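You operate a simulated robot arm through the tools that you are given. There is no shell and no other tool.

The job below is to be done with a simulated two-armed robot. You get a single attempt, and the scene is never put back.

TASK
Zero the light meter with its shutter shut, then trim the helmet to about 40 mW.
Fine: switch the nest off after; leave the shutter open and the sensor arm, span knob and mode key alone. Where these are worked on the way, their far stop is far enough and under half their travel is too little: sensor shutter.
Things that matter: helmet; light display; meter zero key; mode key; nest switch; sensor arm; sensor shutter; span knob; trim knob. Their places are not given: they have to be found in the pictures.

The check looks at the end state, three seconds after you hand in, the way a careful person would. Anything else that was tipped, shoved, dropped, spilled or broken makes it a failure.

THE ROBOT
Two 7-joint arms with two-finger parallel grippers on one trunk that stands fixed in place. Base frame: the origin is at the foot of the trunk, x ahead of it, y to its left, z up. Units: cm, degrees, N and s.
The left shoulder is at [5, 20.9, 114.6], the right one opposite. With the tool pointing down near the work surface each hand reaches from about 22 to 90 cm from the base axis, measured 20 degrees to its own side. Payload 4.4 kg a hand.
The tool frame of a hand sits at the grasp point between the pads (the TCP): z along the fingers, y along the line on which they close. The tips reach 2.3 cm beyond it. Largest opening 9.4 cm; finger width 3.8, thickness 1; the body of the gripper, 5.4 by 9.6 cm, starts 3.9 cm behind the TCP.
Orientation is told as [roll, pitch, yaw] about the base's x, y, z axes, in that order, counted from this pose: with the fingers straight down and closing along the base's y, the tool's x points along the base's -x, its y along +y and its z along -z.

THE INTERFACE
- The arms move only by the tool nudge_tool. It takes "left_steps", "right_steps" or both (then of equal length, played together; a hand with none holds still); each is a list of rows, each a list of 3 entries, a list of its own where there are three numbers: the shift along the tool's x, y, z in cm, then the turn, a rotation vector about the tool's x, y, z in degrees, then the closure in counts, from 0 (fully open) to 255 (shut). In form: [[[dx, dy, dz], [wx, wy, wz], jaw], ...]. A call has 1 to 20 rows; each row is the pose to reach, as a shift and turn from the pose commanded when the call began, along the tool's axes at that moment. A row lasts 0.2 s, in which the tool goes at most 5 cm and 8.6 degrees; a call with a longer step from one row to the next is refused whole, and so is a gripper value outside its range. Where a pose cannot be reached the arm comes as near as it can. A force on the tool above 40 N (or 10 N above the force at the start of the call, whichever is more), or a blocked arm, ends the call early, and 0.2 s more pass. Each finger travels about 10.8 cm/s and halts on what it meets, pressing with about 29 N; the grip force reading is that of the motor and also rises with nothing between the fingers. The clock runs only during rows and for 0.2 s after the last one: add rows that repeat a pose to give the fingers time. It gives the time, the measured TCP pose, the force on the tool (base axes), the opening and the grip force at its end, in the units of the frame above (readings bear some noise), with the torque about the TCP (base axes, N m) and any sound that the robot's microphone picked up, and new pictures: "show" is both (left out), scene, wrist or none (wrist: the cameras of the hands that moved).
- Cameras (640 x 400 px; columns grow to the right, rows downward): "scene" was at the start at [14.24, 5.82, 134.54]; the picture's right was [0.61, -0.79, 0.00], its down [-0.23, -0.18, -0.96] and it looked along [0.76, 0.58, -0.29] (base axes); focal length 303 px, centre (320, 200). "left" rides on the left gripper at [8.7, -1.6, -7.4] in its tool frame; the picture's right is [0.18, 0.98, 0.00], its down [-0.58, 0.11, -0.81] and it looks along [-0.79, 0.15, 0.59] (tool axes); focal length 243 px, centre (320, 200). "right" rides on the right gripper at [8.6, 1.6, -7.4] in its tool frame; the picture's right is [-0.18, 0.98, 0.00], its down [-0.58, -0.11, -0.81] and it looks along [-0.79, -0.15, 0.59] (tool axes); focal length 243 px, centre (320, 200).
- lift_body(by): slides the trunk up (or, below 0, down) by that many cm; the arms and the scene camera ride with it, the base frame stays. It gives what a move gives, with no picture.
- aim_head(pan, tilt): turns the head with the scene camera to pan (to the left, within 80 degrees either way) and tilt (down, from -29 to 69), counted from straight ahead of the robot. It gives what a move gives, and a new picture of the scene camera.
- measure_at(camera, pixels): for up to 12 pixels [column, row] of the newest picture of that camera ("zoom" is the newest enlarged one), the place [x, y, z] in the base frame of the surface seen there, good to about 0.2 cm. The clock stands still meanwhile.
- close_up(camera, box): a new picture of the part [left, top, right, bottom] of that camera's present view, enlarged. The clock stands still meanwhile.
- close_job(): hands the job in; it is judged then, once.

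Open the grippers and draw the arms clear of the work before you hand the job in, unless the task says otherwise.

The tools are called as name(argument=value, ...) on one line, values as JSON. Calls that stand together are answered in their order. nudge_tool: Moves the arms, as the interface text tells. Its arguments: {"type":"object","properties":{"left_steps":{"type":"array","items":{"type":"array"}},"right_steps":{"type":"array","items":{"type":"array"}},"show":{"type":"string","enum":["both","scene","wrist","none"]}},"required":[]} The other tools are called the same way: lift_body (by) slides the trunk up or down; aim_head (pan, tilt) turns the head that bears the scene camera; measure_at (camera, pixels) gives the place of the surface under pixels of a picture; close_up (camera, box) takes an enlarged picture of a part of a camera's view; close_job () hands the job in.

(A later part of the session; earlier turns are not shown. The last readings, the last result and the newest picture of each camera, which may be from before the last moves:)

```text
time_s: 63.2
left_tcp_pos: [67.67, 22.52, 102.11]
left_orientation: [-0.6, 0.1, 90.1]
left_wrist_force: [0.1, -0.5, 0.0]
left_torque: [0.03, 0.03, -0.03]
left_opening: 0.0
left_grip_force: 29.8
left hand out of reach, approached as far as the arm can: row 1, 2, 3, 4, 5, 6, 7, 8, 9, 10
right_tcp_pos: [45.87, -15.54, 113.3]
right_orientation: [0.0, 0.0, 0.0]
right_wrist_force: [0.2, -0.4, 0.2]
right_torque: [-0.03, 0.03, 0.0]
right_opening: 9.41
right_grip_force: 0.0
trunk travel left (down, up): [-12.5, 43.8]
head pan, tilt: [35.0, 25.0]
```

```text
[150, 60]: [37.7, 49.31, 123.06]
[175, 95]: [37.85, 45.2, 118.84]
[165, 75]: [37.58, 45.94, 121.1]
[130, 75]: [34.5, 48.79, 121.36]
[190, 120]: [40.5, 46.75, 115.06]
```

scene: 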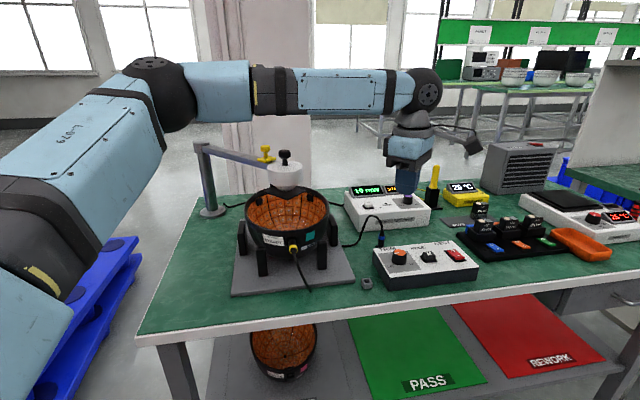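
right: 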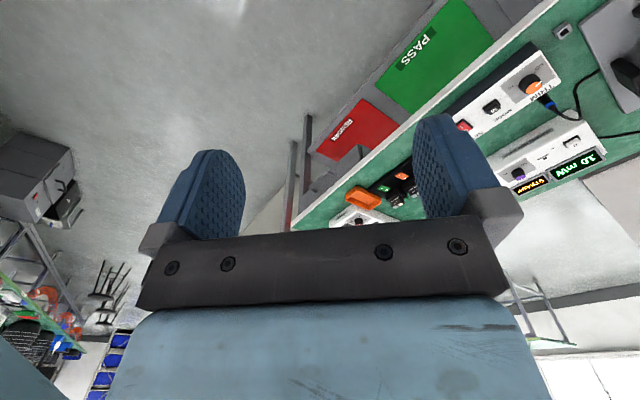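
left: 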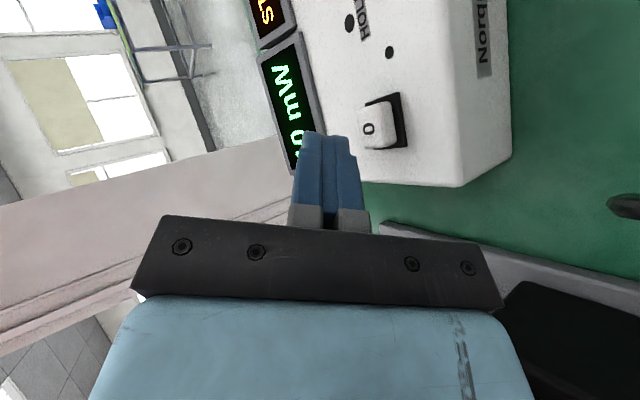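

No creeping: it is a local posture limit. I'll bring the hand around to the free space at the left, well off the table, so the elbow can take another posture, and watch it.

nudge_tool(left_steps=[[[-2.3, 4.2, -1.2], [0, 0, 0], 255], [[-4.6, 8.4, -2.4], [0, 0, 0], 255], [[-7, 12.6, -3.6], [0, 0, 0], 255], [[-9.5, 16.8, -4.8], [0, 0, 0], 255], [[-12.5, 20.5, -6], [0, 0, 0], 255], [[-16, 23.5, -6], [0, 0, 0], 255], [[-20, 26, -6], [0, 0, 0], 255], [[-24, 28.5, -6], [0, 0, 0], 255], [[-28, 31, -6], [0, 0, 0], 255], [[-32, 33, -6], [0, 0, 0], 255], [[-36.5, 35, -6], [0, 0, 0], 255], [[-41, 36, -6], [0, 0, 0], 255], [[-41, 36, -6], [0, 0, 0], 255]], show="none")

aim_head(pan=70, tilt=15)

```text
refused: row 4 steps farther than a row can; nothing moved
```

```text
time_s: 64.2
left_tcp_pos: [67.66, 22.61, 102.0]
left_orientation: [-0.5, 0.2, 90.0]
left_wrist_force: [0.4, -0.2, -0.1]
left_torque: [-0.01, -0.02, 0.0]
left_opening: 0.0
left_grip_force: 29.1
right_tcp_pos: [45.88, -15.6, 113.38]
right_orientation: [-0.1, -0.1, 0.0]
right_wrist_force: [-0.4, -0.9, 0.1]
right_torque: [-0.05, -0.02, 0.0]
right_opening: 9.4
right_grip_force: 0.1
trunk travel left (down, up): [-12.5, 43.8]
head pan, tilt: [70.0, 15.0]
```

scene: 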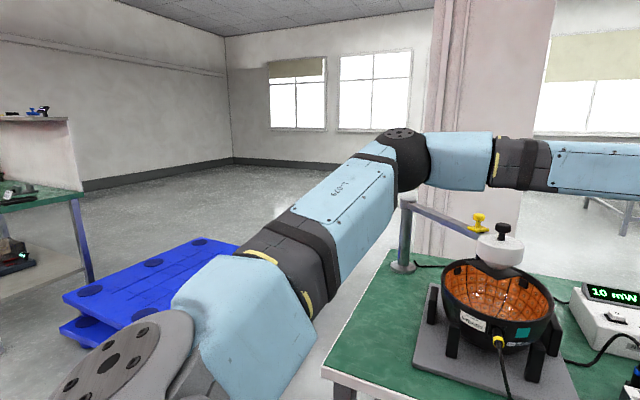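

The elbow hinge axis is nearly vertical here, i.e. the arm works in a nearly horizontal plane. I go on with the move to the free left side in shorter rows.

nudge_tool(left_steps=[[[-2.2, 3.8, -1], [0, 0, 0], 255], [[-4.4, 7.6, -2], [0, 0, 0], 255], [[-6.6, 11.4, -3], [0, 0, 0], 255], [[-8.8, 15.2, -4], [0, 0, 0], 255], [[-11, 19, -5], [0, 0, 0], 255], [[-14, 22.5, -6], [0, 0, 0], 255], [[-17.5, 25.5, -6], [0, 0, 0], 255], [[-21, 28.5, -6], [0, 0, 0], 255], [[-24.5, 31.5, -6], [0, 0, 0], 255], [[-28, 34, -6], [0, 0, 0], 255], [[-32, 36, -6], [0, 0, 0], 255], [[-36, 37, -6], [0, 0, 0], 255], [[-40, 38, -6], [0, 0, 0], 255], [[-44, 38, -6], [0, 0, 0], 255], [[-44, 38, -6], [0, 0, 0], 255]], show="scene")

```text
time_s: 67.4
left_tcp_pos: [29.54, 66.41, 107.87]
left_orientation: [-0.5, 0.0, 90.0]
left_wrist_force: [-0.2, 0.2, -0.1]
left_torque: [0.01, -0.04, 0.0]
left_opening: 0.02
left_grip_force: 29.1
right_tcp_pos: [45.96, -15.62, 113.37]
right_orientation: [0.0, 0.0, 0.0]
right_wrist_force: [0.4, -0.6, -0.8]
right_torque: [-0.01, 0.03, -0.02]
right_opening: 9.4
right_grip_force: 0.2
trunk travel left (down, up): [-12.5, 43.8]
head pan, tilt: [70.0, 15.0]
```

scene: 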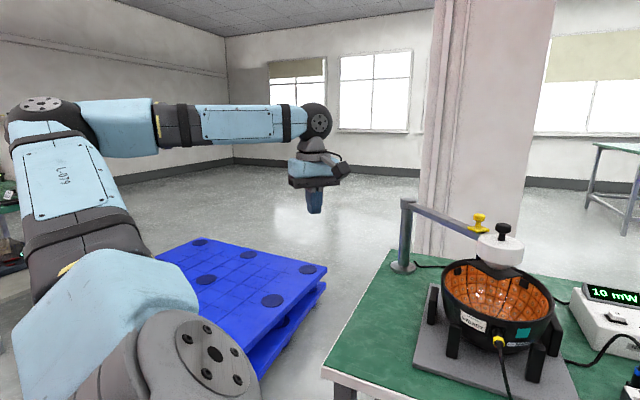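

The elbow swings freely outward here. I extend outward and down on this free side to see whether the elbow drops.

nudge_tool(left_steps=[[[-4, 0, 1], [0, 0, 0], 255], [[-8, 0, 2], [0, 0, 0], 255], [[-12, -1, 4], [0, 0, 0], 255], [[-15, -2, 7], [0, 0, 0], 255], [[-18, -3, 10], [0, 0, 0], 255], [[-20, -4, 13], [0, 0, 0], 255], [[-22, -5, 16], [0, 0, 0], 255], [[-22, -5, 16], [0, 0, 0], 255]], show="scene")

```text
time_s: 69.2
left_tcp_pos: [35.01, 88.46, 92.09]
left_orientation: [-0.4, 0.0, 90.0]
left_wrist_force: [0.1, -0.4, 1.2]
left_torque: [-0.03, 0.0, -0.03]
left_opening: 0.0
left_grip_force: 28.9
right_tcp_pos: [45.86, -15.82, 113.4]
right_orientation: [0.0, 0.0, 0.0]
right_wrist_force: [-0.4, 0.0, 0.6]
right_torque: [0.05, -0.02, 0.01]
right_opening: 9.4
right_grip_force: 0.0
trunk travel left (down, up): [-12.5, 43.8]
head pan, tilt: [70.0, 15.0]
```

scene: 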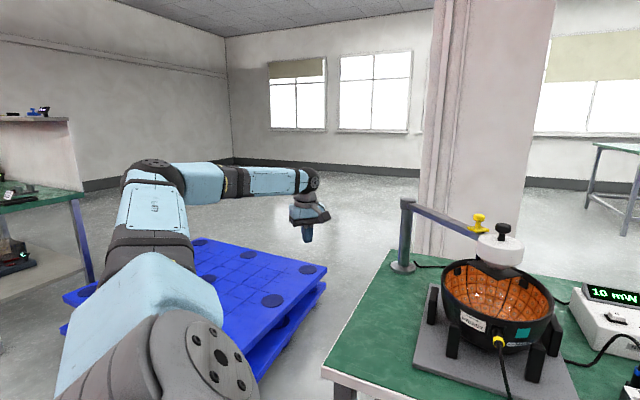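

It reached farther here (74 cm from the shoulder) with a lower elbow. I now rise to z≈110 with the arm long and swing it inward along an arc, staying above the sensor.

nudge_tool(left_steps=[[[-0.4, -0.3, -4.5], [0, 0, 0], 255], [[-0.8, -0.5, -9], [0, 0, 0], 255], [[-1.2, -0.8, -13.5], [0, 0, 0], 255], [[-1.5, -1, -18], [0, 0, 0], 255], [[0.2, -4.3, -18], [0, 0, 0], 255], [[2.1, -7.8, -18], [0, 0, 0], 255], [[3.8, -10.6, -18], [0, 0, 0], 255], [[5.7, -13.4, -18], [0, 0, 0], 255], [[7.6, -16, -18], [0, 0, 0], 255], [[9.7, -18.6, -18], [0, 0, 0], 255], [[11.9, -21.1, -18], [0, 0, 0], 255], [[14.1, -23.5, -18], [0, 0, 0], 255], [[14.1, -23.5, -18], [0, 0, 0], 255]], show="scene")

```text
time_s: 72.0
left_tcp_pos: [57.97, 74.34, 110.03]
left_orientation: [-0.5, 0.1, 90.0]
left_wrist_force: [0.5, 0.0, 0.2]
left_torque: [0.01, 0.02, -0.03]
left_opening: 0.02
left_grip_force: 28.7
right_tcp_pos: [45.84, -15.69, 113.31]
right_orientation: [0.0, -0.1, 0.0]
right_wrist_force: [0.6, 0.2, 0.1]
right_torque: [-0.04, 0.01, -0.02]
right_opening: 9.38
right_grip_force: 0.0
trunk travel left (down, up): [-12.5, 43.8]
head pan, tilt: [70.0, 15.0]
```

scene: 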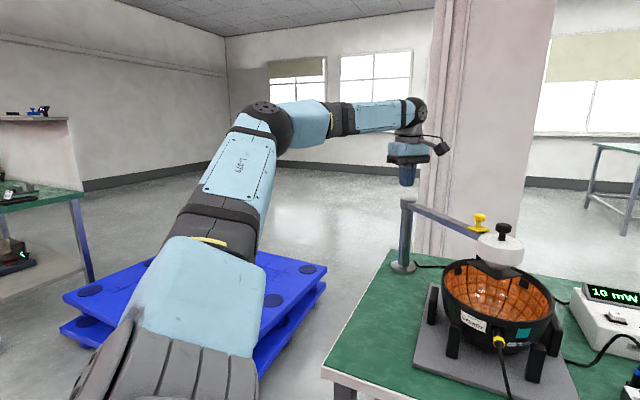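

All rows were reached. I continue the arc inward toward azimuth 20°, at the same height.

nudge_tool(left_steps=[[[2.3, -2.7, 0], [0, 0, 0], 255], [[4.8, -4.9, 0], [0, 0, 0], 255], [[7.4, -7, 0], [0, 0, 0], 255], [[10, -8.9, 0], [0, 0, 0], 255], [[12.8, -10.8, 0], [0, 0, 0], 255], [[15.6, -12.5, 0], [0, 0, 0], 255], [[18.5, -14.1, 0], [0, 0, 0], 255], [[21.5, -15.5, 0], [0, 0, 0], 255], [[24.5, -16.8, 0], [0, 0, 0], 255], [[27.5, -18, 0], [0, 0, 0], 255], [[27.5, -18, 0], [0, 0, 0], 255]], show="scene")

```text
time_s: 74.4
left_tcp_pos: [76.03, 46.82, 110.56]
left_orientation: [-0.5, 0.0, 90.1]
left_wrist_force: [0.4, -0.7, 0.5]
left_torque: [-0.02, -0.01, -0.02]
left_opening: 0.01
left_grip_force: 28.7
right_tcp_pos: [45.83, -15.76, 113.37]
right_orientation: [0.0, 0.0, 0.1]
right_wrist_force: [-0.7, -0.6, -0.4]
right_torque: [0.03, -0.02, 0.0]
right_opening: 9.41
right_grip_force: 0.0
trunk travel left (down, up): [-12.5, 43.8]
head pan, tilt: [70.0, 15.0]
```

scene: 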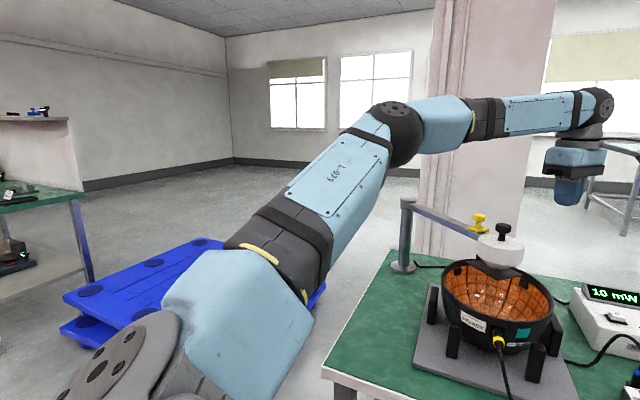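

The elbow is back at its outward place, so the shoulder has a real stop there. I look straight at the shoulder to understand its joints.

aim_head(pan=80, tilt=55)

```text
time_s: 75.5
left_tcp_pos: [76.07, 46.74, 110.48]
left_orientation: [-0.4, 0.0, 90.0]
left_wrist_force: [0.0, 0.4, 0.5]
left_torque: [0.01, 0.02, -0.03]
left_opening: 0.0
left_grip_force: 28.8
right_tcp_pos: [45.86, -15.64, 113.42]
right_orientation: [0.0, 0.0, 0.0]
right_wrist_force: [0.1, -0.5, 0.4]
right_torque: [-0.01, 0.02, 0.0]
right_opening: 9.36
right_grip_force: 0.0
trunk travel left (down, up): [-12.5, 43.8]
head pan, tilt: [80.0, 55.0]
```

scene: 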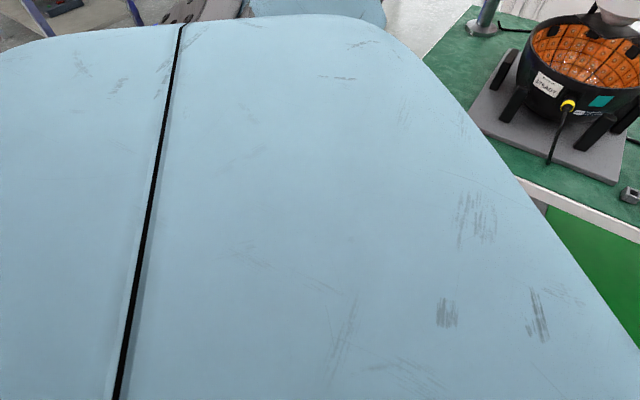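

The trunk hides the shoulder. I look at the right arm to compare its posture.

aim_head(pan=-50, tilt=25)

```text
time_s: 77.6
left_tcp_pos: [76.07, 46.81, 110.47]
left_orientation: [-0.5, 0.0, 90.0]
left_wrist_force: [-0.4, 0.0, 0.0]
left_torque: [-0.01, -0.01, 0.0]
left_opening: 0.01
left_grip_force: 29.4
right_tcp_pos: [45.87, -15.7, 113.4]
right_orientation: [0.0, 0.1, 0.0]
right_wrist_force: [0.8, -0.2, -0.7]
right_torque: [0.0, 0.03, 0.0]
right_opening: 9.41
right_grip_force: 0.2
trunk travel left (down, up): [-12.5, 43.8]
head pan, tilt: [-50.0, 25.0]
```

scene: 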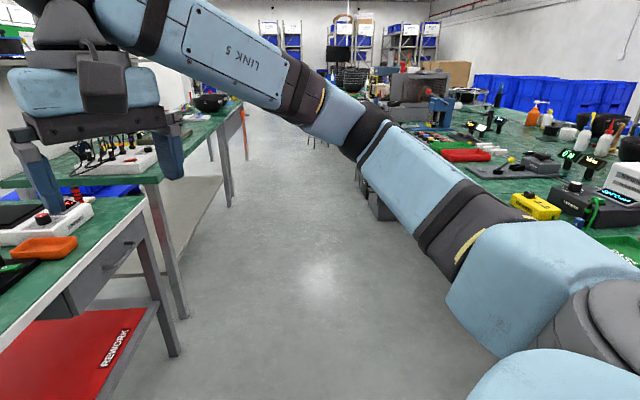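

The right arm has its elbow low and outward, while the left one is elbow-up. I'll swing the left hand up, over to the left and back down (a loop in free space), so that the elbow ends lower; first I tilt the hand level and raise it.

nudge_tool(left_steps=[[[0.6, 0, -1.6], [8, 0, 0], 255], [[1.2, 0, -3.3], [16, 0, 0], 255], [[1.8, 0.1, -5], [24, 0, 0], 255], [[2.3, 0.2, -6.6], [32, 0, 0], 255], [[2.9, 0.3, -8.2], [40, 0, 0], 255], [[3.5, 0.4, -9.9], [48, 0, 0], 255], [[4, 0.5, -11.5], [56, 0, 0], 255], [[4.6, 0.6, -13.2], [64, 0, 0], 255], [[5.2, 0.7, -14.8], [72, 0, 0], 255], [[5.8, 0.7, -16.5], [80, 0, 0], 255], [[5.8, 0.7, -16.5], [80, 0, 0], 255]], show="none")

aim_head(pan=65, tilt=5)

```text
time_s: 80.0
left_tcp_pos: [74.94, 41.15, 126.81]
left_orientation: [-80.5, 0.0, 90.1]
left_wrist_force: [0.0, 0.1, 0.0]
left_torque: [-0.02, 0.01, 0.02]
left_opening: 0.0
left_grip_force: 28.9
right_tcp_pos: [45.88, -15.74, 113.43]
right_orientation: [-0.1, 0.0, -0.1]
right_wrist_force: [0.3, -0.1, -0.2]
right_torque: [0.01, 0.0, 0.02]
right_opening: 9.39
right_grip_force: 0.1
trunk travel left (down, up): [-12.5, 43.8]
head pan, tilt: [-50.0, 25.0]
```

```text
time_s: 81.9
left_tcp_pos: [75.07, 41.12, 126.83]
left_orientation: [-80.5, 0.0, 90.0]
left_wrist_force: [0.1, 0.4, 0.2]
left_torque: [-0.01, -0.01, 0.01]
left_opening: 0.02
left_grip_force: 29.0
right_tcp_pos: [45.84, -15.62, 113.42]
right_orientation: [-0.1, 0.0, 0.0]
right_wrist_force: [-0.8, -0.2, -0.6]
right_torque: [-0.01, -0.02, -0.01]
right_opening: 9.39
right_grip_force: 0.2
trunk travel left (down, up): [-12.5, 43.8]
head pan, tilt: [65.0, 5.0]
```

scene: 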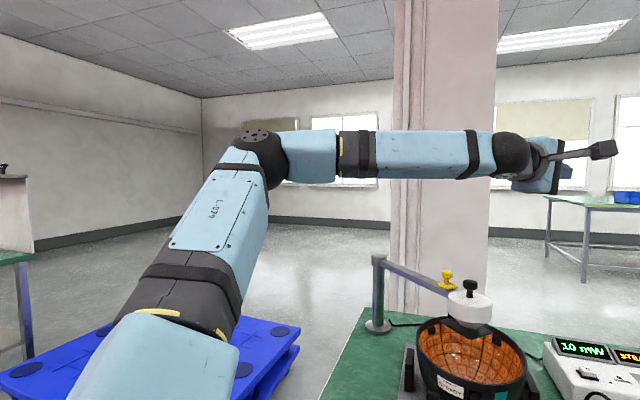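

Now I raise and draw the hand in, to about (48, 31, 154).

nudge_tool(left_steps=[[[1.1, -2.5, -3.4], [0, 0, 0], 255], [[2.2, -5, -6.8], [0, 0, 0], 255], [[3.3, -7.4, -10.3], [0, 0, 0], 255], [[4.4, -9.9, -13.7], [0, 0, 0], 255], [[5.6, -12.3, -17.1], [0, 0, 0], 255], [[6.7, -14.8, -20.5], [0, 0, 0], 255], [[7.8, -17.3, -24], [0, 0, 0], 255], [[8.9, -19.7, -27.4], [0, 0, 0], 255], [[10, -22.2, -30.8], [0, 0, 0], 255], [[10, -22.2, -30.8], [0, 0, 0], 255]], show="scene")

```text
time_s: 84.1
left_tcp_pos: [48.5, 31.45, 153.44]
left_orientation: [-80.4, 0.1, 90.0]
left_wrist_force: [0.9, -0.4, 0.4]
left_torque: [0.0, -0.04, -0.02]
left_opening: 0.0
left_grip_force: 29.3
right_tcp_pos: [45.91, -15.68, 113.25]
right_orientation: [0.0, -0.1, 0.0]
right_wrist_force: [-0.4, 0.6, -0.1]
right_torque: [-0.02, 0.01, 0.05]
right_opening: 9.41
right_grip_force: 0.0
trunk travel left (down, up): [-12.5, 43.8]
head pan, tilt: [65.0, 5.0]
```

scene: 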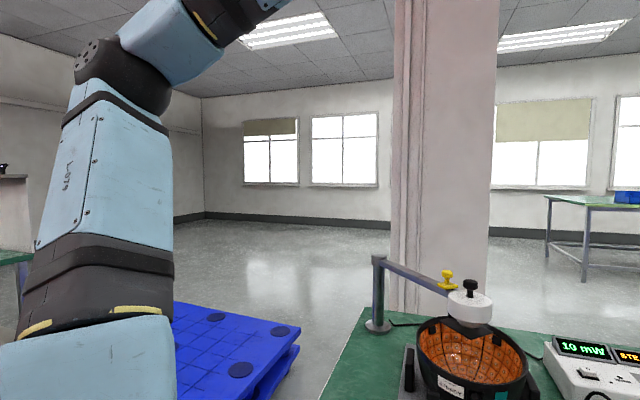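

Reached. Next I swing across to the left at this height, to about (20, 51, 154).

nudge_tool(left_steps=[[[-2.4, 0.5, -3.5], [0, 0, 0], 255], [[-4.9, 1, -7], [0, 0, 0], 255], [[-7.3, 1.6, -10.5], [0, 0, 0], 255], [[-9.7, 2.1, -14], [0, 0, 0], 255], [[-12.2, 2.6, -17.4], [0, 0, 0], 255], [[-14.6, 3.1, -20.9], [0, 0, 0], 255], [[-17.1, 3.7, -24.4], [0, 0, 0], 255], [[-19.5, 4.2, -27.9], [0, 0, 0], 255], [[-19.5, 4.2, -27.9], [0, 0, 0], 255]], show="scene")

```text
time_s: 86.1
left_tcp_pos: [20.29, 50.77, 154.26]
left_orientation: [-80.4, 0.0, 90.0]
left_wrist_force: [-0.3, -1.2, -0.6]
left_torque: [-0.02, 0.0, 0.03]
left_opening: 0.0
left_grip_force: 28.9
right_tcp_pos: [45.91, -15.69, 113.29]
right_orientation: [0.0, 0.0, 0.0]
right_wrist_force: [0.4, -0.9, 0.1]
right_torque: [0.0, -0.04, 0.02]
right_opening: 9.41
right_grip_force: 0.1
trunk travel left (down, up): [-12.5, 43.8]
head pan, tilt: [65.0, 5.0]
```

scene: 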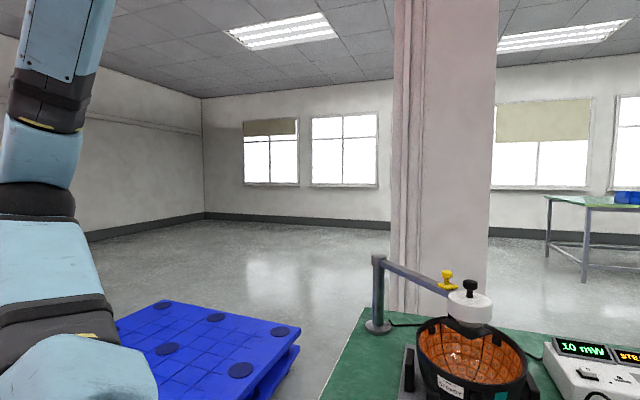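

The elbow is now lower with the forearm going up. I bring the hand down on the left side, to about (20, 73, 132) and then (25, 81, 108).

nudge_tool(left_steps=[[[-3.2, 3.1, 0.5], [0, 0, 0], 255], [[-6.3, 6.2, 1], [0, 0, 0], 255], [[-9.5, 9.3, 1.6], [0, 0, 0], 255], [[-12.7, 12.4, 2.1], [0, 0, 0], 255], [[-15.9, 15.5, 2.6], [0, 0, 0], 255], [[-19, 18.6, 3.2], [0, 0, 0], 255], [[-22.2, 21.7, 3.7], [0, 0, 0], 255], [[-23.8, 25.5, 5.3], [0, 0, 0], 255], [[-25.4, 29.4, 6.9], [0, 0, 0], 255], [[-27, 33.2, 8.5], [0, 0, 0], 255], [[-28.6, 37, 10.1], [0, 0, 0], 255], [[-30.2, 41, 11.7], [0, 0, 0], 255], [[-30.2, 45, 12.7], [0, 0, 0], 255], [[-30.2, 45, 12.7], [0, 0, 0], 255]], show="scene")

```text
time_s: 89.1
left_tcp_pos: [25.27, 80.32, 107.39]
left_orientation: [-80.5, 0.0, 90.0]
left_wrist_force: [0.5, 0.0, 0.0]
left_torque: [-0.01, -0.02, -0.01]
left_opening: 0.01
left_grip_force: 29.4
right_tcp_pos: [45.91, -15.56, 113.3]
right_orientation: [-0.1, -0.1, 0.0]
right_wrist_force: [0.1, 0.2, 0.6]
right_torque: [0.0, 0.01, -0.01]
right_opening: 9.42
right_grip_force: 0.0
trunk travel left (down, up): [-12.5, 43.8]
head pan, tilt: [65.0, 5.0]
```

scene: 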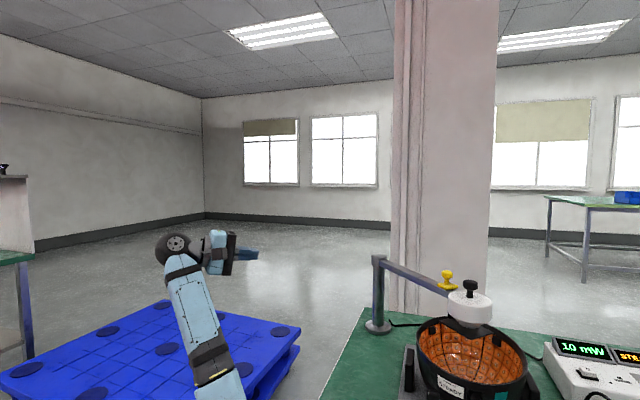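

The elbow is now low and out of view, as wanted. I bring the hand back to pointing down while swinging forward to about (38, 78, 104), still left of everything.

nudge_tool(left_steps=[[[0.2, 0.1, 1.3], [-8, 0, 0], 255], [[0.5, 0.3, 2.6], [-16, 0, 0], 255], [[0.7, 0.4, 3.9], [-24, 0, 0], 255], [[0.9, 0.5, 5.2], [-32, 0, 0], 255], [[1.2, 0.6, 6.6], [-40, 0, 0], 255], [[1.4, 0.8, 7.9], [-48, 0, 0], 255], [[1.6, 0.9, 9.2], [-56, 0, 0], 255], [[1.8, 1, 10.5], [-64, 0, 0], 255], [[2.1, 1.1, 11.8], [-72, 0, 0], 255], [[2.3, 1.3, 13.1], [-80, 0, 0], 255], [[2.3, 1.3, 13.1], [-80.5, 0, 0], 255]], show="none")

aim_head(pan=65, tilt=25)

```text
time_s: 91.5
left_tcp_pos: [38.17, 78.79, 104.19]
left_orientation: [0.1, 0.2, 90.0]
left_wrist_force: [-0.9, -0.1, -0.3]
left_torque: [-0.01, 0.02, 0.03]
left_opening: 0.0
left_grip_force: 29.4
right_tcp_pos: [46.04, -15.46, 113.45]
right_orientation: [-0.2, 0.1, 0.0]
right_wrist_force: [0.1, 0.7, -0.4]
right_torque: [-0.04, -0.01, 0.01]
right_opening: 9.4
right_grip_force: 0.1
trunk travel left (down, up): [-12.5, 43.8]
head pan, tilt: [65.0, 5.0]
```

```text
time_s: 92.3
left_tcp_pos: [37.92, 78.53, 104.36]
left_orientation: [0.0, 0.0, 89.9]
left_wrist_force: [0.7, 0.0, -0.8]
left_torque: [-0.01, 0.01, 0.0]
left_opening: 0.02
left_grip_force: 29.2
right_tcp_pos: [45.91, -15.68, 113.44]
right_orientation: [0.0, 0.0, 0.0]
right_wrist_force: [0.1, 0.4, -0.7]
right_torque: [-0.03, 0.0, 0.02]
right_opening: 9.41
right_grip_force: 0.0
trunk travel left (down, up): [-12.5, 43.8]
head pan, tilt: [65.0, 25.0]
```

scene: 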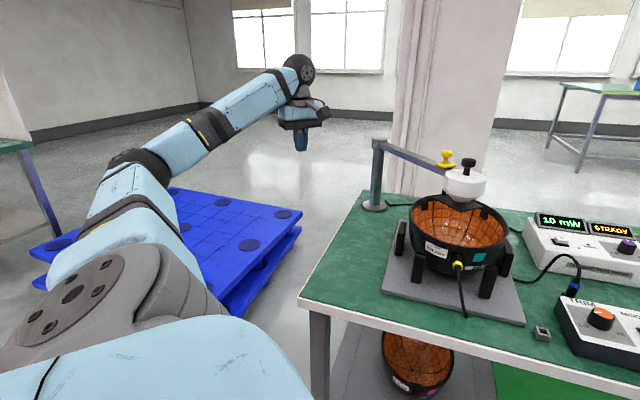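

Now the elbow is roughly level with the shoulder or below. I measure the elbow and the table's front edge.

measure_at(camera="scene", pixels=[[140, 160], [160, 165], [125, 170], [200, 135], [300, 70], [320, 310], [365, 195], [560, 380], [75, 290], [120, 215]])

```text
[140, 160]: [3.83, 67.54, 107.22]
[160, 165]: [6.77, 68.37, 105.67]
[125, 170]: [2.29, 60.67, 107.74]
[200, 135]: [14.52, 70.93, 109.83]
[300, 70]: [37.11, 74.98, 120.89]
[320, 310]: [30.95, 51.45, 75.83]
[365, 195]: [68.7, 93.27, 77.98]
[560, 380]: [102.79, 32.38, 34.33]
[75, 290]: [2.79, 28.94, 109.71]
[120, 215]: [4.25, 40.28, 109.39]
```

The elbow is at about (4, 68, 104), level with the shoulder. I now sweep the hand forward in an arc at z≈112, above the sensor arm, and check the elbow after the first part.

nudge_tool(left_steps=[[[0.7, -2, -2.7], [0, 0, 0], 255], [[1.5, -4, -5.7], [0, 0, 0], 255], [[3.5, -7.5, -7.7], [0, 0, 0], 255], [[5.5, -10.7, -7.7], [0, 0, 0], 255], [[7.5, -13, -7.7], [0, 0, 0], 255], [[9.5, -15.1, -7.7], [0, 0, 0], 255], [[11.7, -17.2, -7.7], [0, 0, 0], 255], [[13.9, -19.1, -7.7], [0, 0, 0], 255], [[16.2, -21, -7.7], [0, 0, 0], 255], [[18.6, -22.7, -7.7], [0, 0, 0], 255], [[21.1, -24.4, -7.7], [0, 0, 0], 255], [[23.6, -25.9, -7.7], [0, 0, 0], 255], [[23.6, -25.9, -7.7], [0, 0, 0], 255]], show="scene")

```text
time_s: 95.1
left_tcp_pos: [63.93, 54.92, 112.03]
left_orientation: [0.0, 0.1, 90.0]
left_wrist_force: [-0.9, 0.6, 0.2]
left_torque: [0.01, -0.04, 0.0]
left_opening: 0.03
left_grip_force: 29.1
left hand out of reach, approached as far as the arm can: row 1, 2
right_tcp_pos: [45.87, -15.64, 113.41]
right_orientation: [0.0, 0.0, 0.0]
right_wrist_force: [-0.8, -0.7, 0.2]
right_torque: [0.02, -0.01, -0.03]
right_opening: 9.38
right_grip_force: 0.1
trunk travel left (down, up): [-12.5, 43.8]
head pan, tilt: [65.0, 25.0]
```

scene: 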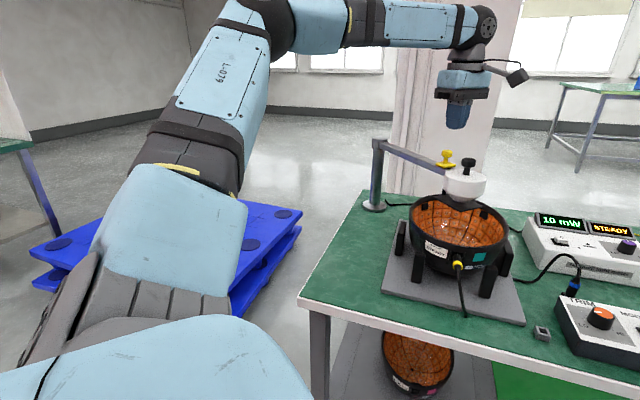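

The left elbow flipped up again. Before more attempts I test how far the right arm reaches from its own (elbow-low) posture: forward to (80, -10, 106), over free space.

nudge_tool(right_steps=[[[-4, 0.5, 0.5], [0, 0, 0], 0], [[-8, 1, 1], [0, 0, 0], 0], [[-12, 1.5, 1.5], [0, 0, 0], 0], [[-16, 2, 2], [0, 0, 0], 0], [[-20, 2.5, 3], [0, 0, 0], 0], [[-23, 3, 4], [0, 0, 0], 0], [[-26, 3.5, 5], [0, 0, 0], 0], [[-29, 4, 6], [0, 0, 0], 0], [[-32, 5, 7], [0, 0, 0], 0], [[-34, 5.7, 7.5], [0, 0, 0], 0], [[-34, 5.7, 7.5], [0, 0, 0], 0]], show="none")

aim_head(pan=-40, tilt=25)

```text
time_s: 97.5
left_tcp_pos: [63.95, 54.99, 112.08]
left_orientation: [0.0, 0.0, 90.0]
left_wrist_force: [-0.2, -0.1, 0.3]
left_torque: [0.0, -0.02, -0.01]
left_opening: 0.0
left_grip_force: 29.1
right_tcp_pos: [80.14, -9.62, 105.6]
right_orientation: [0.0, 0.0, 0.1]
right_wrist_force: [0.5, 1.0, 0.2]
right_torque: [0.0, 0.01, 0.01]
right_opening: 9.4
right_grip_force: 0.1
trunk travel left (down, up): [-12.5, 43.8]
head pan, tilt: [65.0, 25.0]
```

```text
time_s: 99.4
left_tcp_pos: [63.96, 54.97, 112.09]
left_orientation: [0.0, -0.1, 90.0]
left_wrist_force: [0.8, -0.1, -0.2]
left_torque: [0.0, -0.01, 0.0]
left_opening: 0.0
left_grip_force: 28.7
right_tcp_pos: [80.09, -9.6, 105.64]
right_orientation: [0.1, 0.0, 0.1]
right_wrist_force: [-0.6, -0.6, 0.4]
right_torque: [0.01, 0.0, 0.01]
right_opening: 9.39
right_grip_force: 0.0
trunk travel left (down, up): [-12.5, 43.8]
head pan, tilt: [-40.0, 25.0]
```

scene: 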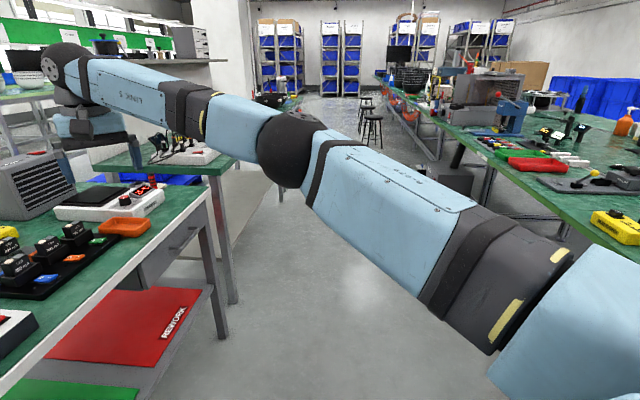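

The right arm reached (80, -9.6, 105.6) without complaint, so its posture is the good one. I measure its elbow to compare with the left one.

measure_at(camera="scene", pixels=[[285, 150], [300, 125], [265, 150], [320, 160], [400, 200], [500, 270], [570, 340], [230, 120], [120, 85], [65, 70]])

```text
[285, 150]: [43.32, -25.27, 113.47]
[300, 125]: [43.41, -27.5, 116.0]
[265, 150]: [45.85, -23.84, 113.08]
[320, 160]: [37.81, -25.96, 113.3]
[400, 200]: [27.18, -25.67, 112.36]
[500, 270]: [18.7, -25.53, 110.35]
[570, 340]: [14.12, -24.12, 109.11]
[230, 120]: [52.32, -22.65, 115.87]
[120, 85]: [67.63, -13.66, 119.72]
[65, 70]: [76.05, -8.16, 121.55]
```

The right elbow lies close to the shoulder–wrist line (only 13° outward), so the left arm's yaw +90 history has likely wound it into the bad posture. I raise the left hand to a free spot and turn it back to yaw 0, then look at its elbow.

nudge_tool(left_steps=[[[0, 2, -4], [0, 0, 0], 255], [[0, 5, -7], [0, 0, 0], 255], [[0, 9, -9], [0, 0, 8.2], 255], [[0, 12, -10], [0, 0, 16.4], 255], [[0, 15, -10], [0, 0, 24.6], 255], [[0, 17, -10], [0, 0, 32.8], 255], [[0, 19, -10], [0, 0, 41], 255], [[0, 19, -10], [0, 0, 49.2], 255], [[0, 19, -10], [0, 0, 57.4], 255], [[0, 19, -10], [0, 0, 65.6], 255], [[0, 19, -10], [0, 0, 73.8], 255], [[0, 19, -10], [0, 0, 82], 255], [[0, 19, -10], [0, 0, 90], 255], [[0, 19, -10], [0, 0, 90], 255]], show="none")

aim_head(pan=65, tilt=15)

```text
time_s: 102.4
left_tcp_pos: [44.89, 54.94, 122.1]
left_orientation: [-0.1, 0.0, -0.1]
left_wrist_force: [-0.2, 0.1, 1.5]
left_torque: [0.01, 0.0, -0.01]
left_opening: 0.02
left_grip_force: 28.9
right_tcp_pos: [80.03, -9.59, 105.65]
right_orientation: [-0.1, 0.1, 0.0]
right_wrist_force: [-0.5, 0.0, -0.2]
right_torque: [-0.02, -0.03, 0.02]
right_opening: 9.43
right_grip_force: 0.1
trunk travel left (down, up): [-12.5, 43.8]
head pan, tilt: [-40.0, 25.0]
```

```text
time_s: 104.2
left_tcp_pos: [44.96, 54.88, 122.11]
left_orientation: [0.0, 0.0, 0.0]
left_wrist_force: [0.5, 0.1, -0.9]
left_torque: [0.03, -0.01, 0.0]
left_opening: 0.01
left_grip_force: 29.1
right_tcp_pos: [80.09, -9.58, 105.74]
right_orientation: [0.0, -0.1, 0.0]
right_wrist_force: [0.4, 0.1, -0.5]
right_torque: [-0.02, 0.0, -0.03]
right_opening: 9.39
right_grip_force: 0.0
trunk travel left (down, up): [-12.5, 43.8]
head pan, tilt: [65.0, 15.0]
```

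scene: 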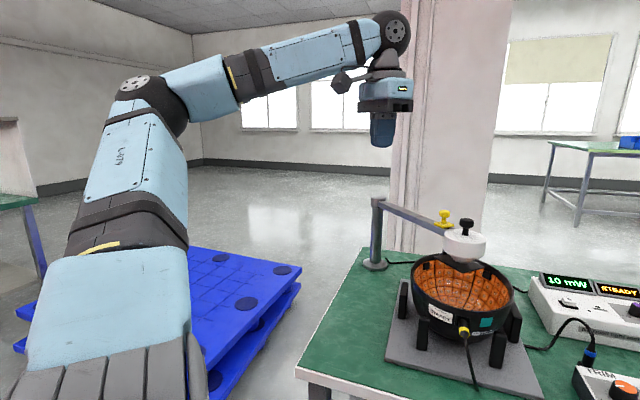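

The elbow sits outward and below the wrist here. I continue turning to yaw -80 in place to see whether this brings the elbow lower.

nudge_tool(left_steps=[[[0, 0, 0], [0, 0, 8], 255], [[0, 0, 0], [0, 0, 16], 255], [[0, 0, 0], [0, 0, 24], 255], [[0, 0, 0], [0, 0, 32], 255], [[0, 0, 0], [0, 0, 40], 255], [[0, 0, 0], [0, 0, 48], 255], [[0, 0, 0], [0, 0, 56], 255], [[0, 0, 0], [0, 0, 64], 255], [[0, 0, 0], [0, 0, 72], 255], [[0, 0, 0], [0, 0, 80], 255]], show="scene")

measure_at(camera="scene", pixels=[[140, 85], [160, 110], [120, 130], [180, 120]])

```text
time_s: 106.4
left_tcp_pos: [44.83, 54.94, 121.99]
left_orientation: [0.0, 0.1, -80.1]
left_wrist_force: [-0.8, -0.1, -0.9]
left_torque: [0.0, -0.02, -0.02]
left_opening: 0.0
left_grip_force: 29.1
right_tcp_pos: [80.14, -9.72, 105.81]
right_orientation: [-0.1, 0.0, 0.0]
right_wrist_force: [-0.7, 0.3, -0.8]
right_torque: [-0.01, 0.01, -0.01]
right_opening: 9.39
right_grip_force: 0.1
trunk travel left (down, up): [-12.5, 43.8]
head pan, tilt: [65.0, 15.0]
```

scene: 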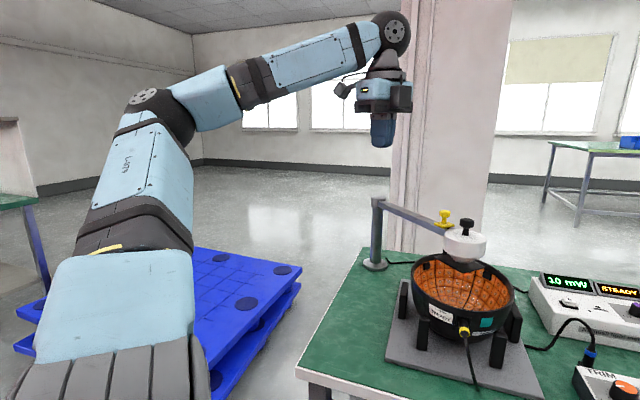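

```text
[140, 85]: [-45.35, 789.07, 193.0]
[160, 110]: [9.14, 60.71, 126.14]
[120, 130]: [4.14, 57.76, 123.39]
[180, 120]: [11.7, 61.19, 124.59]
```

Still reachable, and the elbow sank a little. I turn further, to yaw -150.

nudge_tool(left_steps=[[[0, 0, 0], [0, 0, 8], 255], [[0, 0, 0], [0, 0, 16], 255], [[0, 0, 0], [0, 0, 24], 255], [[0, 0, 0], [0, 0, 32], 255], [[0, 0, 0], [0, 0, 40], 255], [[0, 0, 0], [0, 0, 48], 255], [[0, 0, 0], [0, 0, 56], 255], [[0, 0, 0], [0, 0, 64], 255], [[0, 0, 0], [0, 0, 70], 255]], show="scene")

```text
time_s: 108.4
left_tcp_pos: [44.81, 54.96, 121.95]
left_orientation: [0.0, 0.0, -150.1]
left_wrist_force: [-0.2, -0.2, -0.1]
left_torque: [-0.03, 0.02, 0.0]
left_opening: 0.02
left_grip_force: 29.3
right_tcp_pos: [80.11, -9.7, 105.69]
right_orientation: [0.0, 0.0, 0.0]
right_wrist_force: [-0.3, 0.5, -0.2]
right_torque: [-0.03, -0.01, -0.02]
right_opening: 9.41
right_grip_force: 0.1
trunk travel left (down, up): [-12.5, 43.8]
head pan, tilt: [65.0, 15.0]
```

scene: 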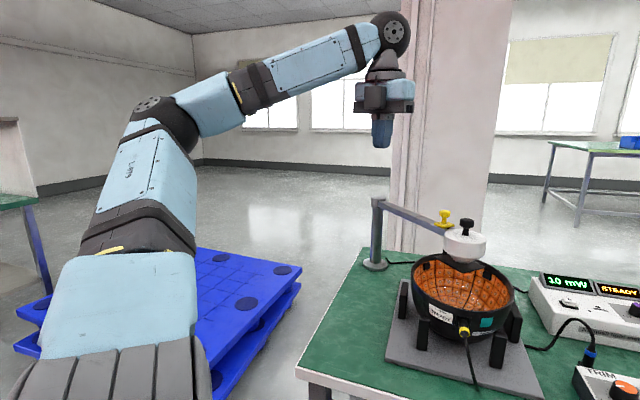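

Yaw -150 would also put the camera on top of a forward-tilted hand, which is what I wanted. I try extending forward in this wind of the wrist, to (74, 38, 112), above the sensor.

nudge_tool(left_steps=[[[2, 4.1, 1], [0, 0, 0], 255], [[4.1, 8.1, 2], [0, 0, 0], 255], [[6.1, 12.2, 3], [0, 0, 0], 255], [[8.2, 16.3, 4], [0, 0, 0], 255], [[10.3, 19.5, 5.5], [0, 0, 0], 255], [[12.5, 22.8, 7], [0, 0, 0], 255], [[14.6, 26, 8.5], [0, 0, 0], 255], [[16.8, 29.3, 10], [0, 0, 0], 255], [[16.8, 29.3, 10], [0, 0, 0], 255]], show="scene")

```text
time_s: 110.4
left_tcp_pos: [73.61, 38.19, 112.24]
left_orientation: [0.1, 0.0, -150.0]
left_wrist_force: [-1.2, 0.5, 0.5]
left_torque: [-0.02, -0.05, 0.02]
left_opening: 0.0
left_grip_force: 29.1
right_tcp_pos: [79.95, -9.69, 105.91]
right_orientation: [0.0, -0.1, 0.0]
right_wrist_force: [0.1, 0.0, 0.3]
right_torque: [0.03, 0.01, -0.02]
right_opening: 9.37
right_grip_force: 0.0
trunk travel left (down, up): [-12.5, 43.8]
head pan, tilt: [65.0, 15.0]
```

scene: 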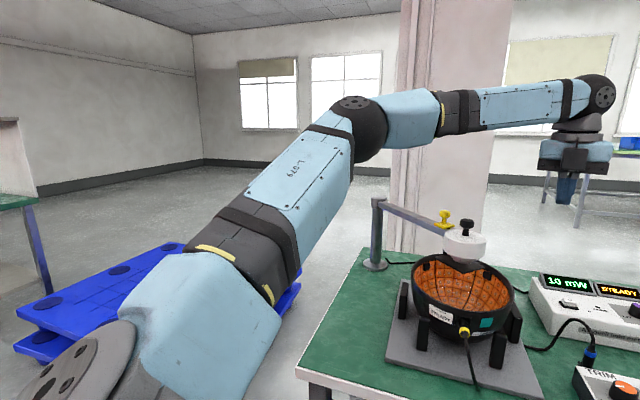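

Reached, with the elbow apparently lower. I tilt 57° forward along azimuth 30 and move toward (80, 38, 100).

nudge_tool(left_steps=[[[0.8, 0.5, 1.7], [0, 8.2, 0], 255], [[1.5, 1, 3.5], [0, 16.4, 0], 255], [[2.3, 1.4, 5.2], [0, 24.6, 0], 255], [[3.1, 1.9, 7], [0, 32.8, 0], 255], [[3.9, 2.4, 8.7], [0, 41, 0], 255], [[4.6, 2.9, 10.5], [0, 49.2, 0], 255], [[5.4, 3.4, 12.2], [0, 57, 0], 255], [[5.4, 3.4, 12.2], [0, 57, 0], 255]], show="none")

aim_head(pan=38, tilt=25)

```text
time_s: 112.2
left_tcp_pos: [80.43, 37.87, 99.99]
left_orientation: [0.2, 57.0, -149.9]
left_wrist_force: [-0.8, 0.1, -0.6]
left_torque: [-0.01, -0.01, -0.01]
left_opening: 0.01
left_grip_force: 28.8
right_tcp_pos: [80.0, -9.68, 105.77]
right_orientation: [0.0, 0.0, 0.0]
right_wrist_force: [-0.5, 0.3, 0.0]
right_torque: [-0.03, -0.01, -0.02]
right_opening: 9.42
right_grip_force: 0.1
trunk travel left (down, up): [-12.5, 43.8]
head pan, tilt: [65.0, 15.0]
```

```text
time_s: 113.1
left_tcp_pos: [80.42, 37.73, 99.82]
left_orientation: [0.1, 56.9, -150.1]
left_wrist_force: [-0.1, -0.2, -0.4]
left_torque: [0.01, -0.01, 0.04]
left_opening: 0.0
left_grip_force: 29.2
right_tcp_pos: [80.12, -9.62, 105.62]
right_orientation: [-0.1, 0.1, 0.0]
right_wrist_force: [-0.2, 0.0, 0.6]
right_torque: [-0.03, -0.03, -0.01]
right_opening: 9.4
right_grip_force: 0.0
trunk travel left (down, up): [-12.5, 43.8]
head pan, tilt: [38.0, 25.0]
```

scene: 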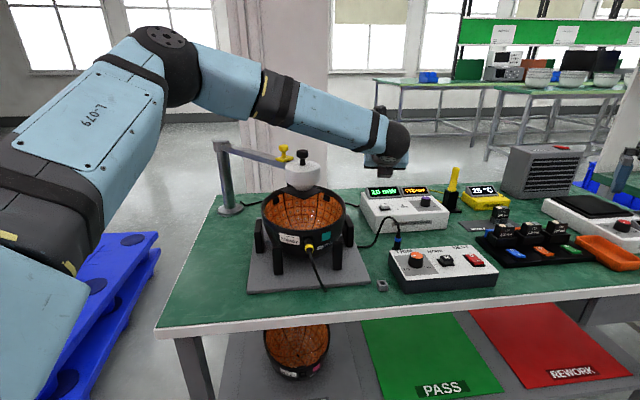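

Reached as well. Now I advance toward about 3 cm above the key in four rows.

nudge_tool(left_steps=[[[-0.6, 0.5, 2.6], [0, 0, 0], 255], [[-1.4, 1, 5], [0, 0, 0], 255], [[-2.8, 1.5, 7.3], [0, 0, 0], 255], [[-4.5, 2, 9.5], [0, 0, 0], 255], [[-4.5, 2, 9.5], [0, 0, 0], 255]])

```text
time_s: 114.3
left_tcp_pos: [82.82, 40.32, 92.75]
left_orientation: [0.1, 57.0, -149.9]
left_wrist_force: [-0.1, 0.1, 0.6]
left_torque: [-0.05, -0.01, 0.02]
left_opening: 0.0
left_grip_force: 28.6
left hand out of reach, approached as far as the arm can: row 2, 3, 4, 5
right_tcp_pos: [80.03, -9.61, 105.54]
right_orientation: [0.0, 0.0, 0.0]
right_wrist_force: [0.3, 0.5, -1.2]
right_torque: [-0.03, 0.02, 0.02]
right_opening: 9.41
right_grip_force: 0.0
trunk travel left (down, up): [-12.5, 43.8]
head pan, tilt: [38.0, 25.0]
```

scene: 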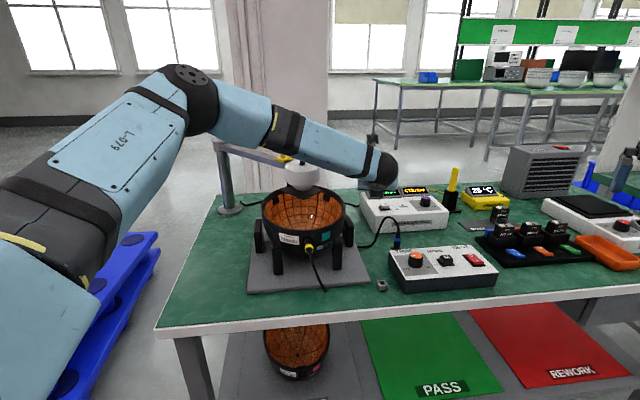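
left: 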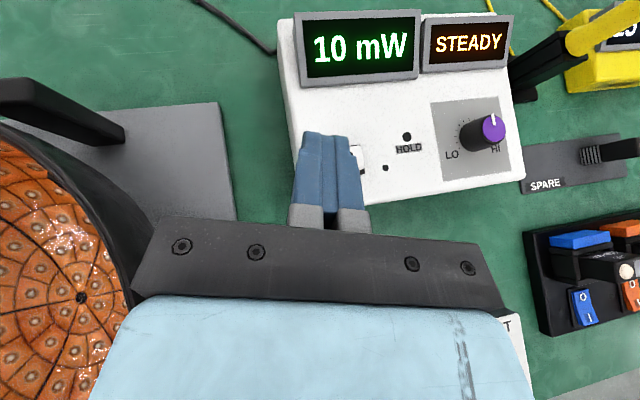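

The same shoulder stop binds here, but this orientation gives a good view and clearance. I'll use it with azimuth ≈10 and a lower trunk: first retreat up, turning from yaw -150 to -170.

nudge_tool(left_steps=[[[2, -0.8, -4.2], [0, 0, 0], 255], [[4.1, -1.6, -8.4], [0, 0, 0], 255], [[4.1, -1.6, -8.4], [-5.6, 0, 3.6], 255], [[4.1, -1.6, -8.4], [-11.2, 0, 7.3], 255], [[4.1, -1.6, -8.4], [-16.8, 0, 10.9], 255], [[4.1, -1.6, -8.4], [-16.8, 0, 10.9], 255]], show="none")

lift_body(by=-6.5)

close_up(camera="scene", box=[200, 80, 460, 243])

```text
time_s: 115.7
left_tcp_pos: [77.7, 39.31, 100.63]
left_orientation: [0.2, 57.0, -170.0]
left_wrist_force: [-0.4, -0.4, 0.1]
left_torque: [0.0, 0.02, 0.01]
left_opening: 0.0
left_grip_force: 29.0
right_tcp_pos: [80.09, -9.62, 105.65]
right_orientation: [0.0, 0.0, -0.1]
right_wrist_force: [0.4, 0.0, -0.1]
right_torque: [0.01, 0.01, 0.01]
right_opening: 9.43
right_grip_force: 0.1
trunk travel left (down, up): [-12.5, 43.8]
head pan, tilt: [38.0, 25.0]
```

```text
time_s: 116.7
left_tcp_pos: [77.81, 39.33, 94.12]
left_orientation: [0.1, 56.9, -169.9]
left_wrist_force: [1.4, -0.1, -0.9]
left_torque: [-0.02, 0.02, -0.01]
left_opening: 0.01
left_grip_force: 29.0
right_tcp_pos: [80.07, -9.59, 99.25]
right_orientation: [0.0, 0.1, 0.0]
right_wrist_force: [-0.3, -0.2, 0.8]
right_torque: [-0.01, 0.0, 0.0]
right_opening: 9.39
right_grip_force: 0.0
trunk travel left (down, up): [-6.0, 50.3]
head pan, tilt: [38.0, 25.0]
```

```text
2.45 times, centred on (330, 162) of scene
```

zoom: 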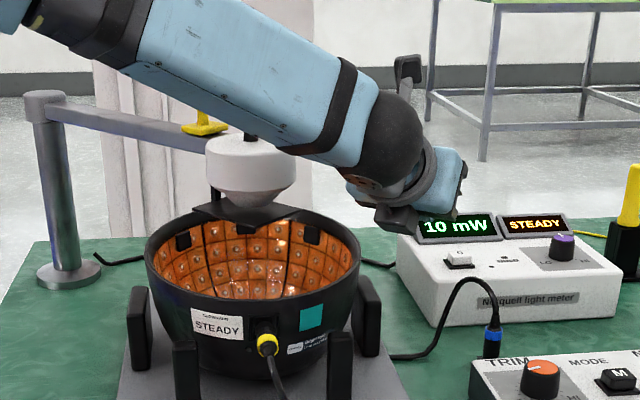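

The hand is in front of the meter. The forearm passes close to the sensor knob in this view, so I measure its lower edge and the helmet rim.

measure_at(camera="zoom", pixels=[[230, 110], [255, 125], [280, 140], [310, 152], [250, 80], [280, 70], [330, 110], [250, 138], [250, 150], [285, 160], [330, 235], [355, 250]])

```text
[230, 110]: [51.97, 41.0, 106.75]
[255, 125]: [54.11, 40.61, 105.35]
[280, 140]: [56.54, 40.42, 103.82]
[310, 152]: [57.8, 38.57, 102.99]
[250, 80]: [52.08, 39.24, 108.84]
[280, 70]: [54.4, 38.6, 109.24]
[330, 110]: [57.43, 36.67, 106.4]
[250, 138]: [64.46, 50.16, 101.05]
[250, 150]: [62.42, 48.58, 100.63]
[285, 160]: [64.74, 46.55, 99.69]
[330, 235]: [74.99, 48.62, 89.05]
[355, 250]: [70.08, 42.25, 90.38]
```

Clearances are fine (forearm near y≈40, rim z≈90.5). I advance to the pre-press point (86.0, 39.2, 91).

nudge_tool(left_steps=[[[0.8, 0.5, 2.5], [0, 0, 0], 255], [[1.4, 1, 5], [0, 0, 0], 255], [[1.7, 1.3, 7], [0, 0, 0], 255], [[1.8, 1.5, 8.45], [0, 0, 0], 255], [[1.8, 1.5, 8.45], [0, 0, 0], 255]])

close_up(camera="scene", box=[200, 80, 460, 243])

close_up(camera="left", box=[270, 0, 470, 200])

```text
time_s: 117.9
left_tcp_pos: [86.04, 39.29, 90.94]
left_orientation: [0.2, 57.0, -169.8]
left_wrist_force: [0.0, -0.8, 0.6]
left_torque: [0.01, -0.01, -0.02]
left_opening: 0.0
left_grip_force: 29.3
right_tcp_pos: [80.04, -9.69, 99.15]
right_orientation: [0.1, 0.0, 0.1]
right_wrist_force: [-0.5, -0.7, -0.5]
right_torque: [0.03, 0.0, -0.03]
right_opening: 9.43
right_grip_force: 0.1
trunk travel left (down, up): [-6.0, 50.3]
head pan, tilt: [38.0, 25.0]
```

scene: 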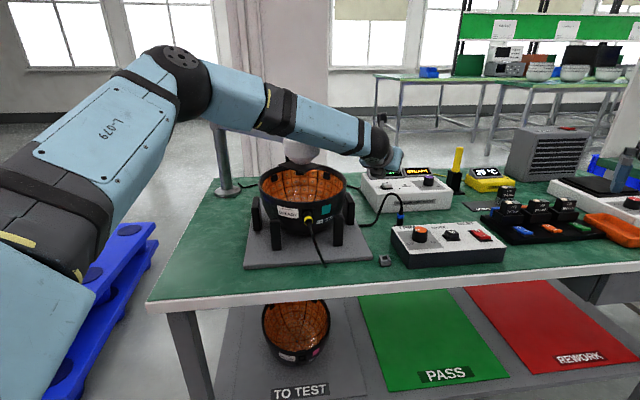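
left: 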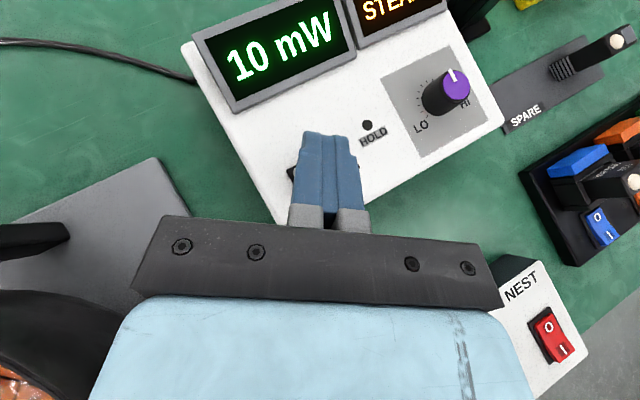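

```text
2.45 times, centred on (330, 162) of scene
```

zoom: 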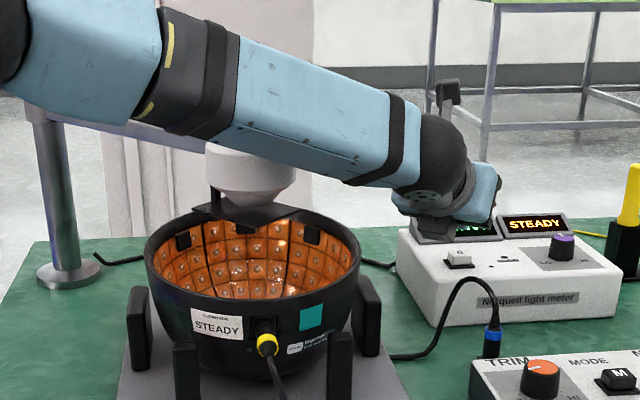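

```text
2.00 times, centred on (370, 100) of left
```

zoom: 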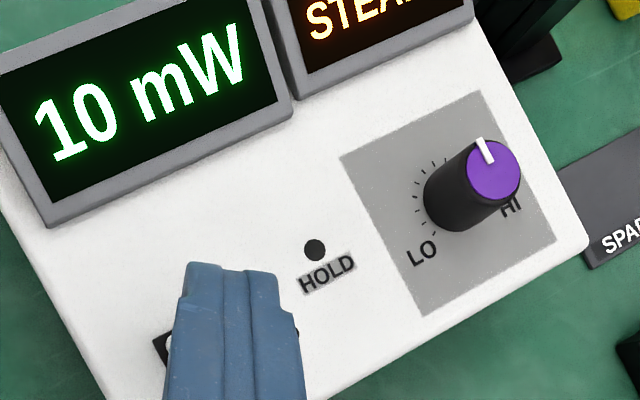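

The pre-press pose is reached and the tips are over the key; the big display stays readable from the left camera. I check the forearm–sensor clearance before pressing.

close_up(camera="scene", box=[240, 90, 400, 190])

measure_at(camera="zoom", pixels=[[200, 190], [250, 210], [300, 225], [250, 150], [300, 130], [330, 160], [400, 190], [200, 100], [300, 90], [230, 240], [190, 220], [280, 245]])

```text
4.00 times, centred on (320, 140) of scene
```

zoom: 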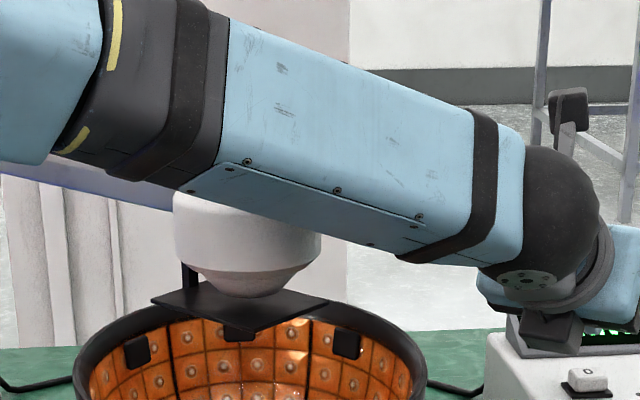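

```text
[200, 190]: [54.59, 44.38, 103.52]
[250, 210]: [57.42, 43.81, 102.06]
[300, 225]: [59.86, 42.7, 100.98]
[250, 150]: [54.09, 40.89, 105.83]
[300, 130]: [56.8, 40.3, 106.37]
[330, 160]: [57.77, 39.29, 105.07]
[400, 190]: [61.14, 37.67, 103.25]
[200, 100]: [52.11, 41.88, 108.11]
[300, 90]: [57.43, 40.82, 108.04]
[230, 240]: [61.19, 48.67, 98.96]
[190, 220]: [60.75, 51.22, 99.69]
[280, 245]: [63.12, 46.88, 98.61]
```

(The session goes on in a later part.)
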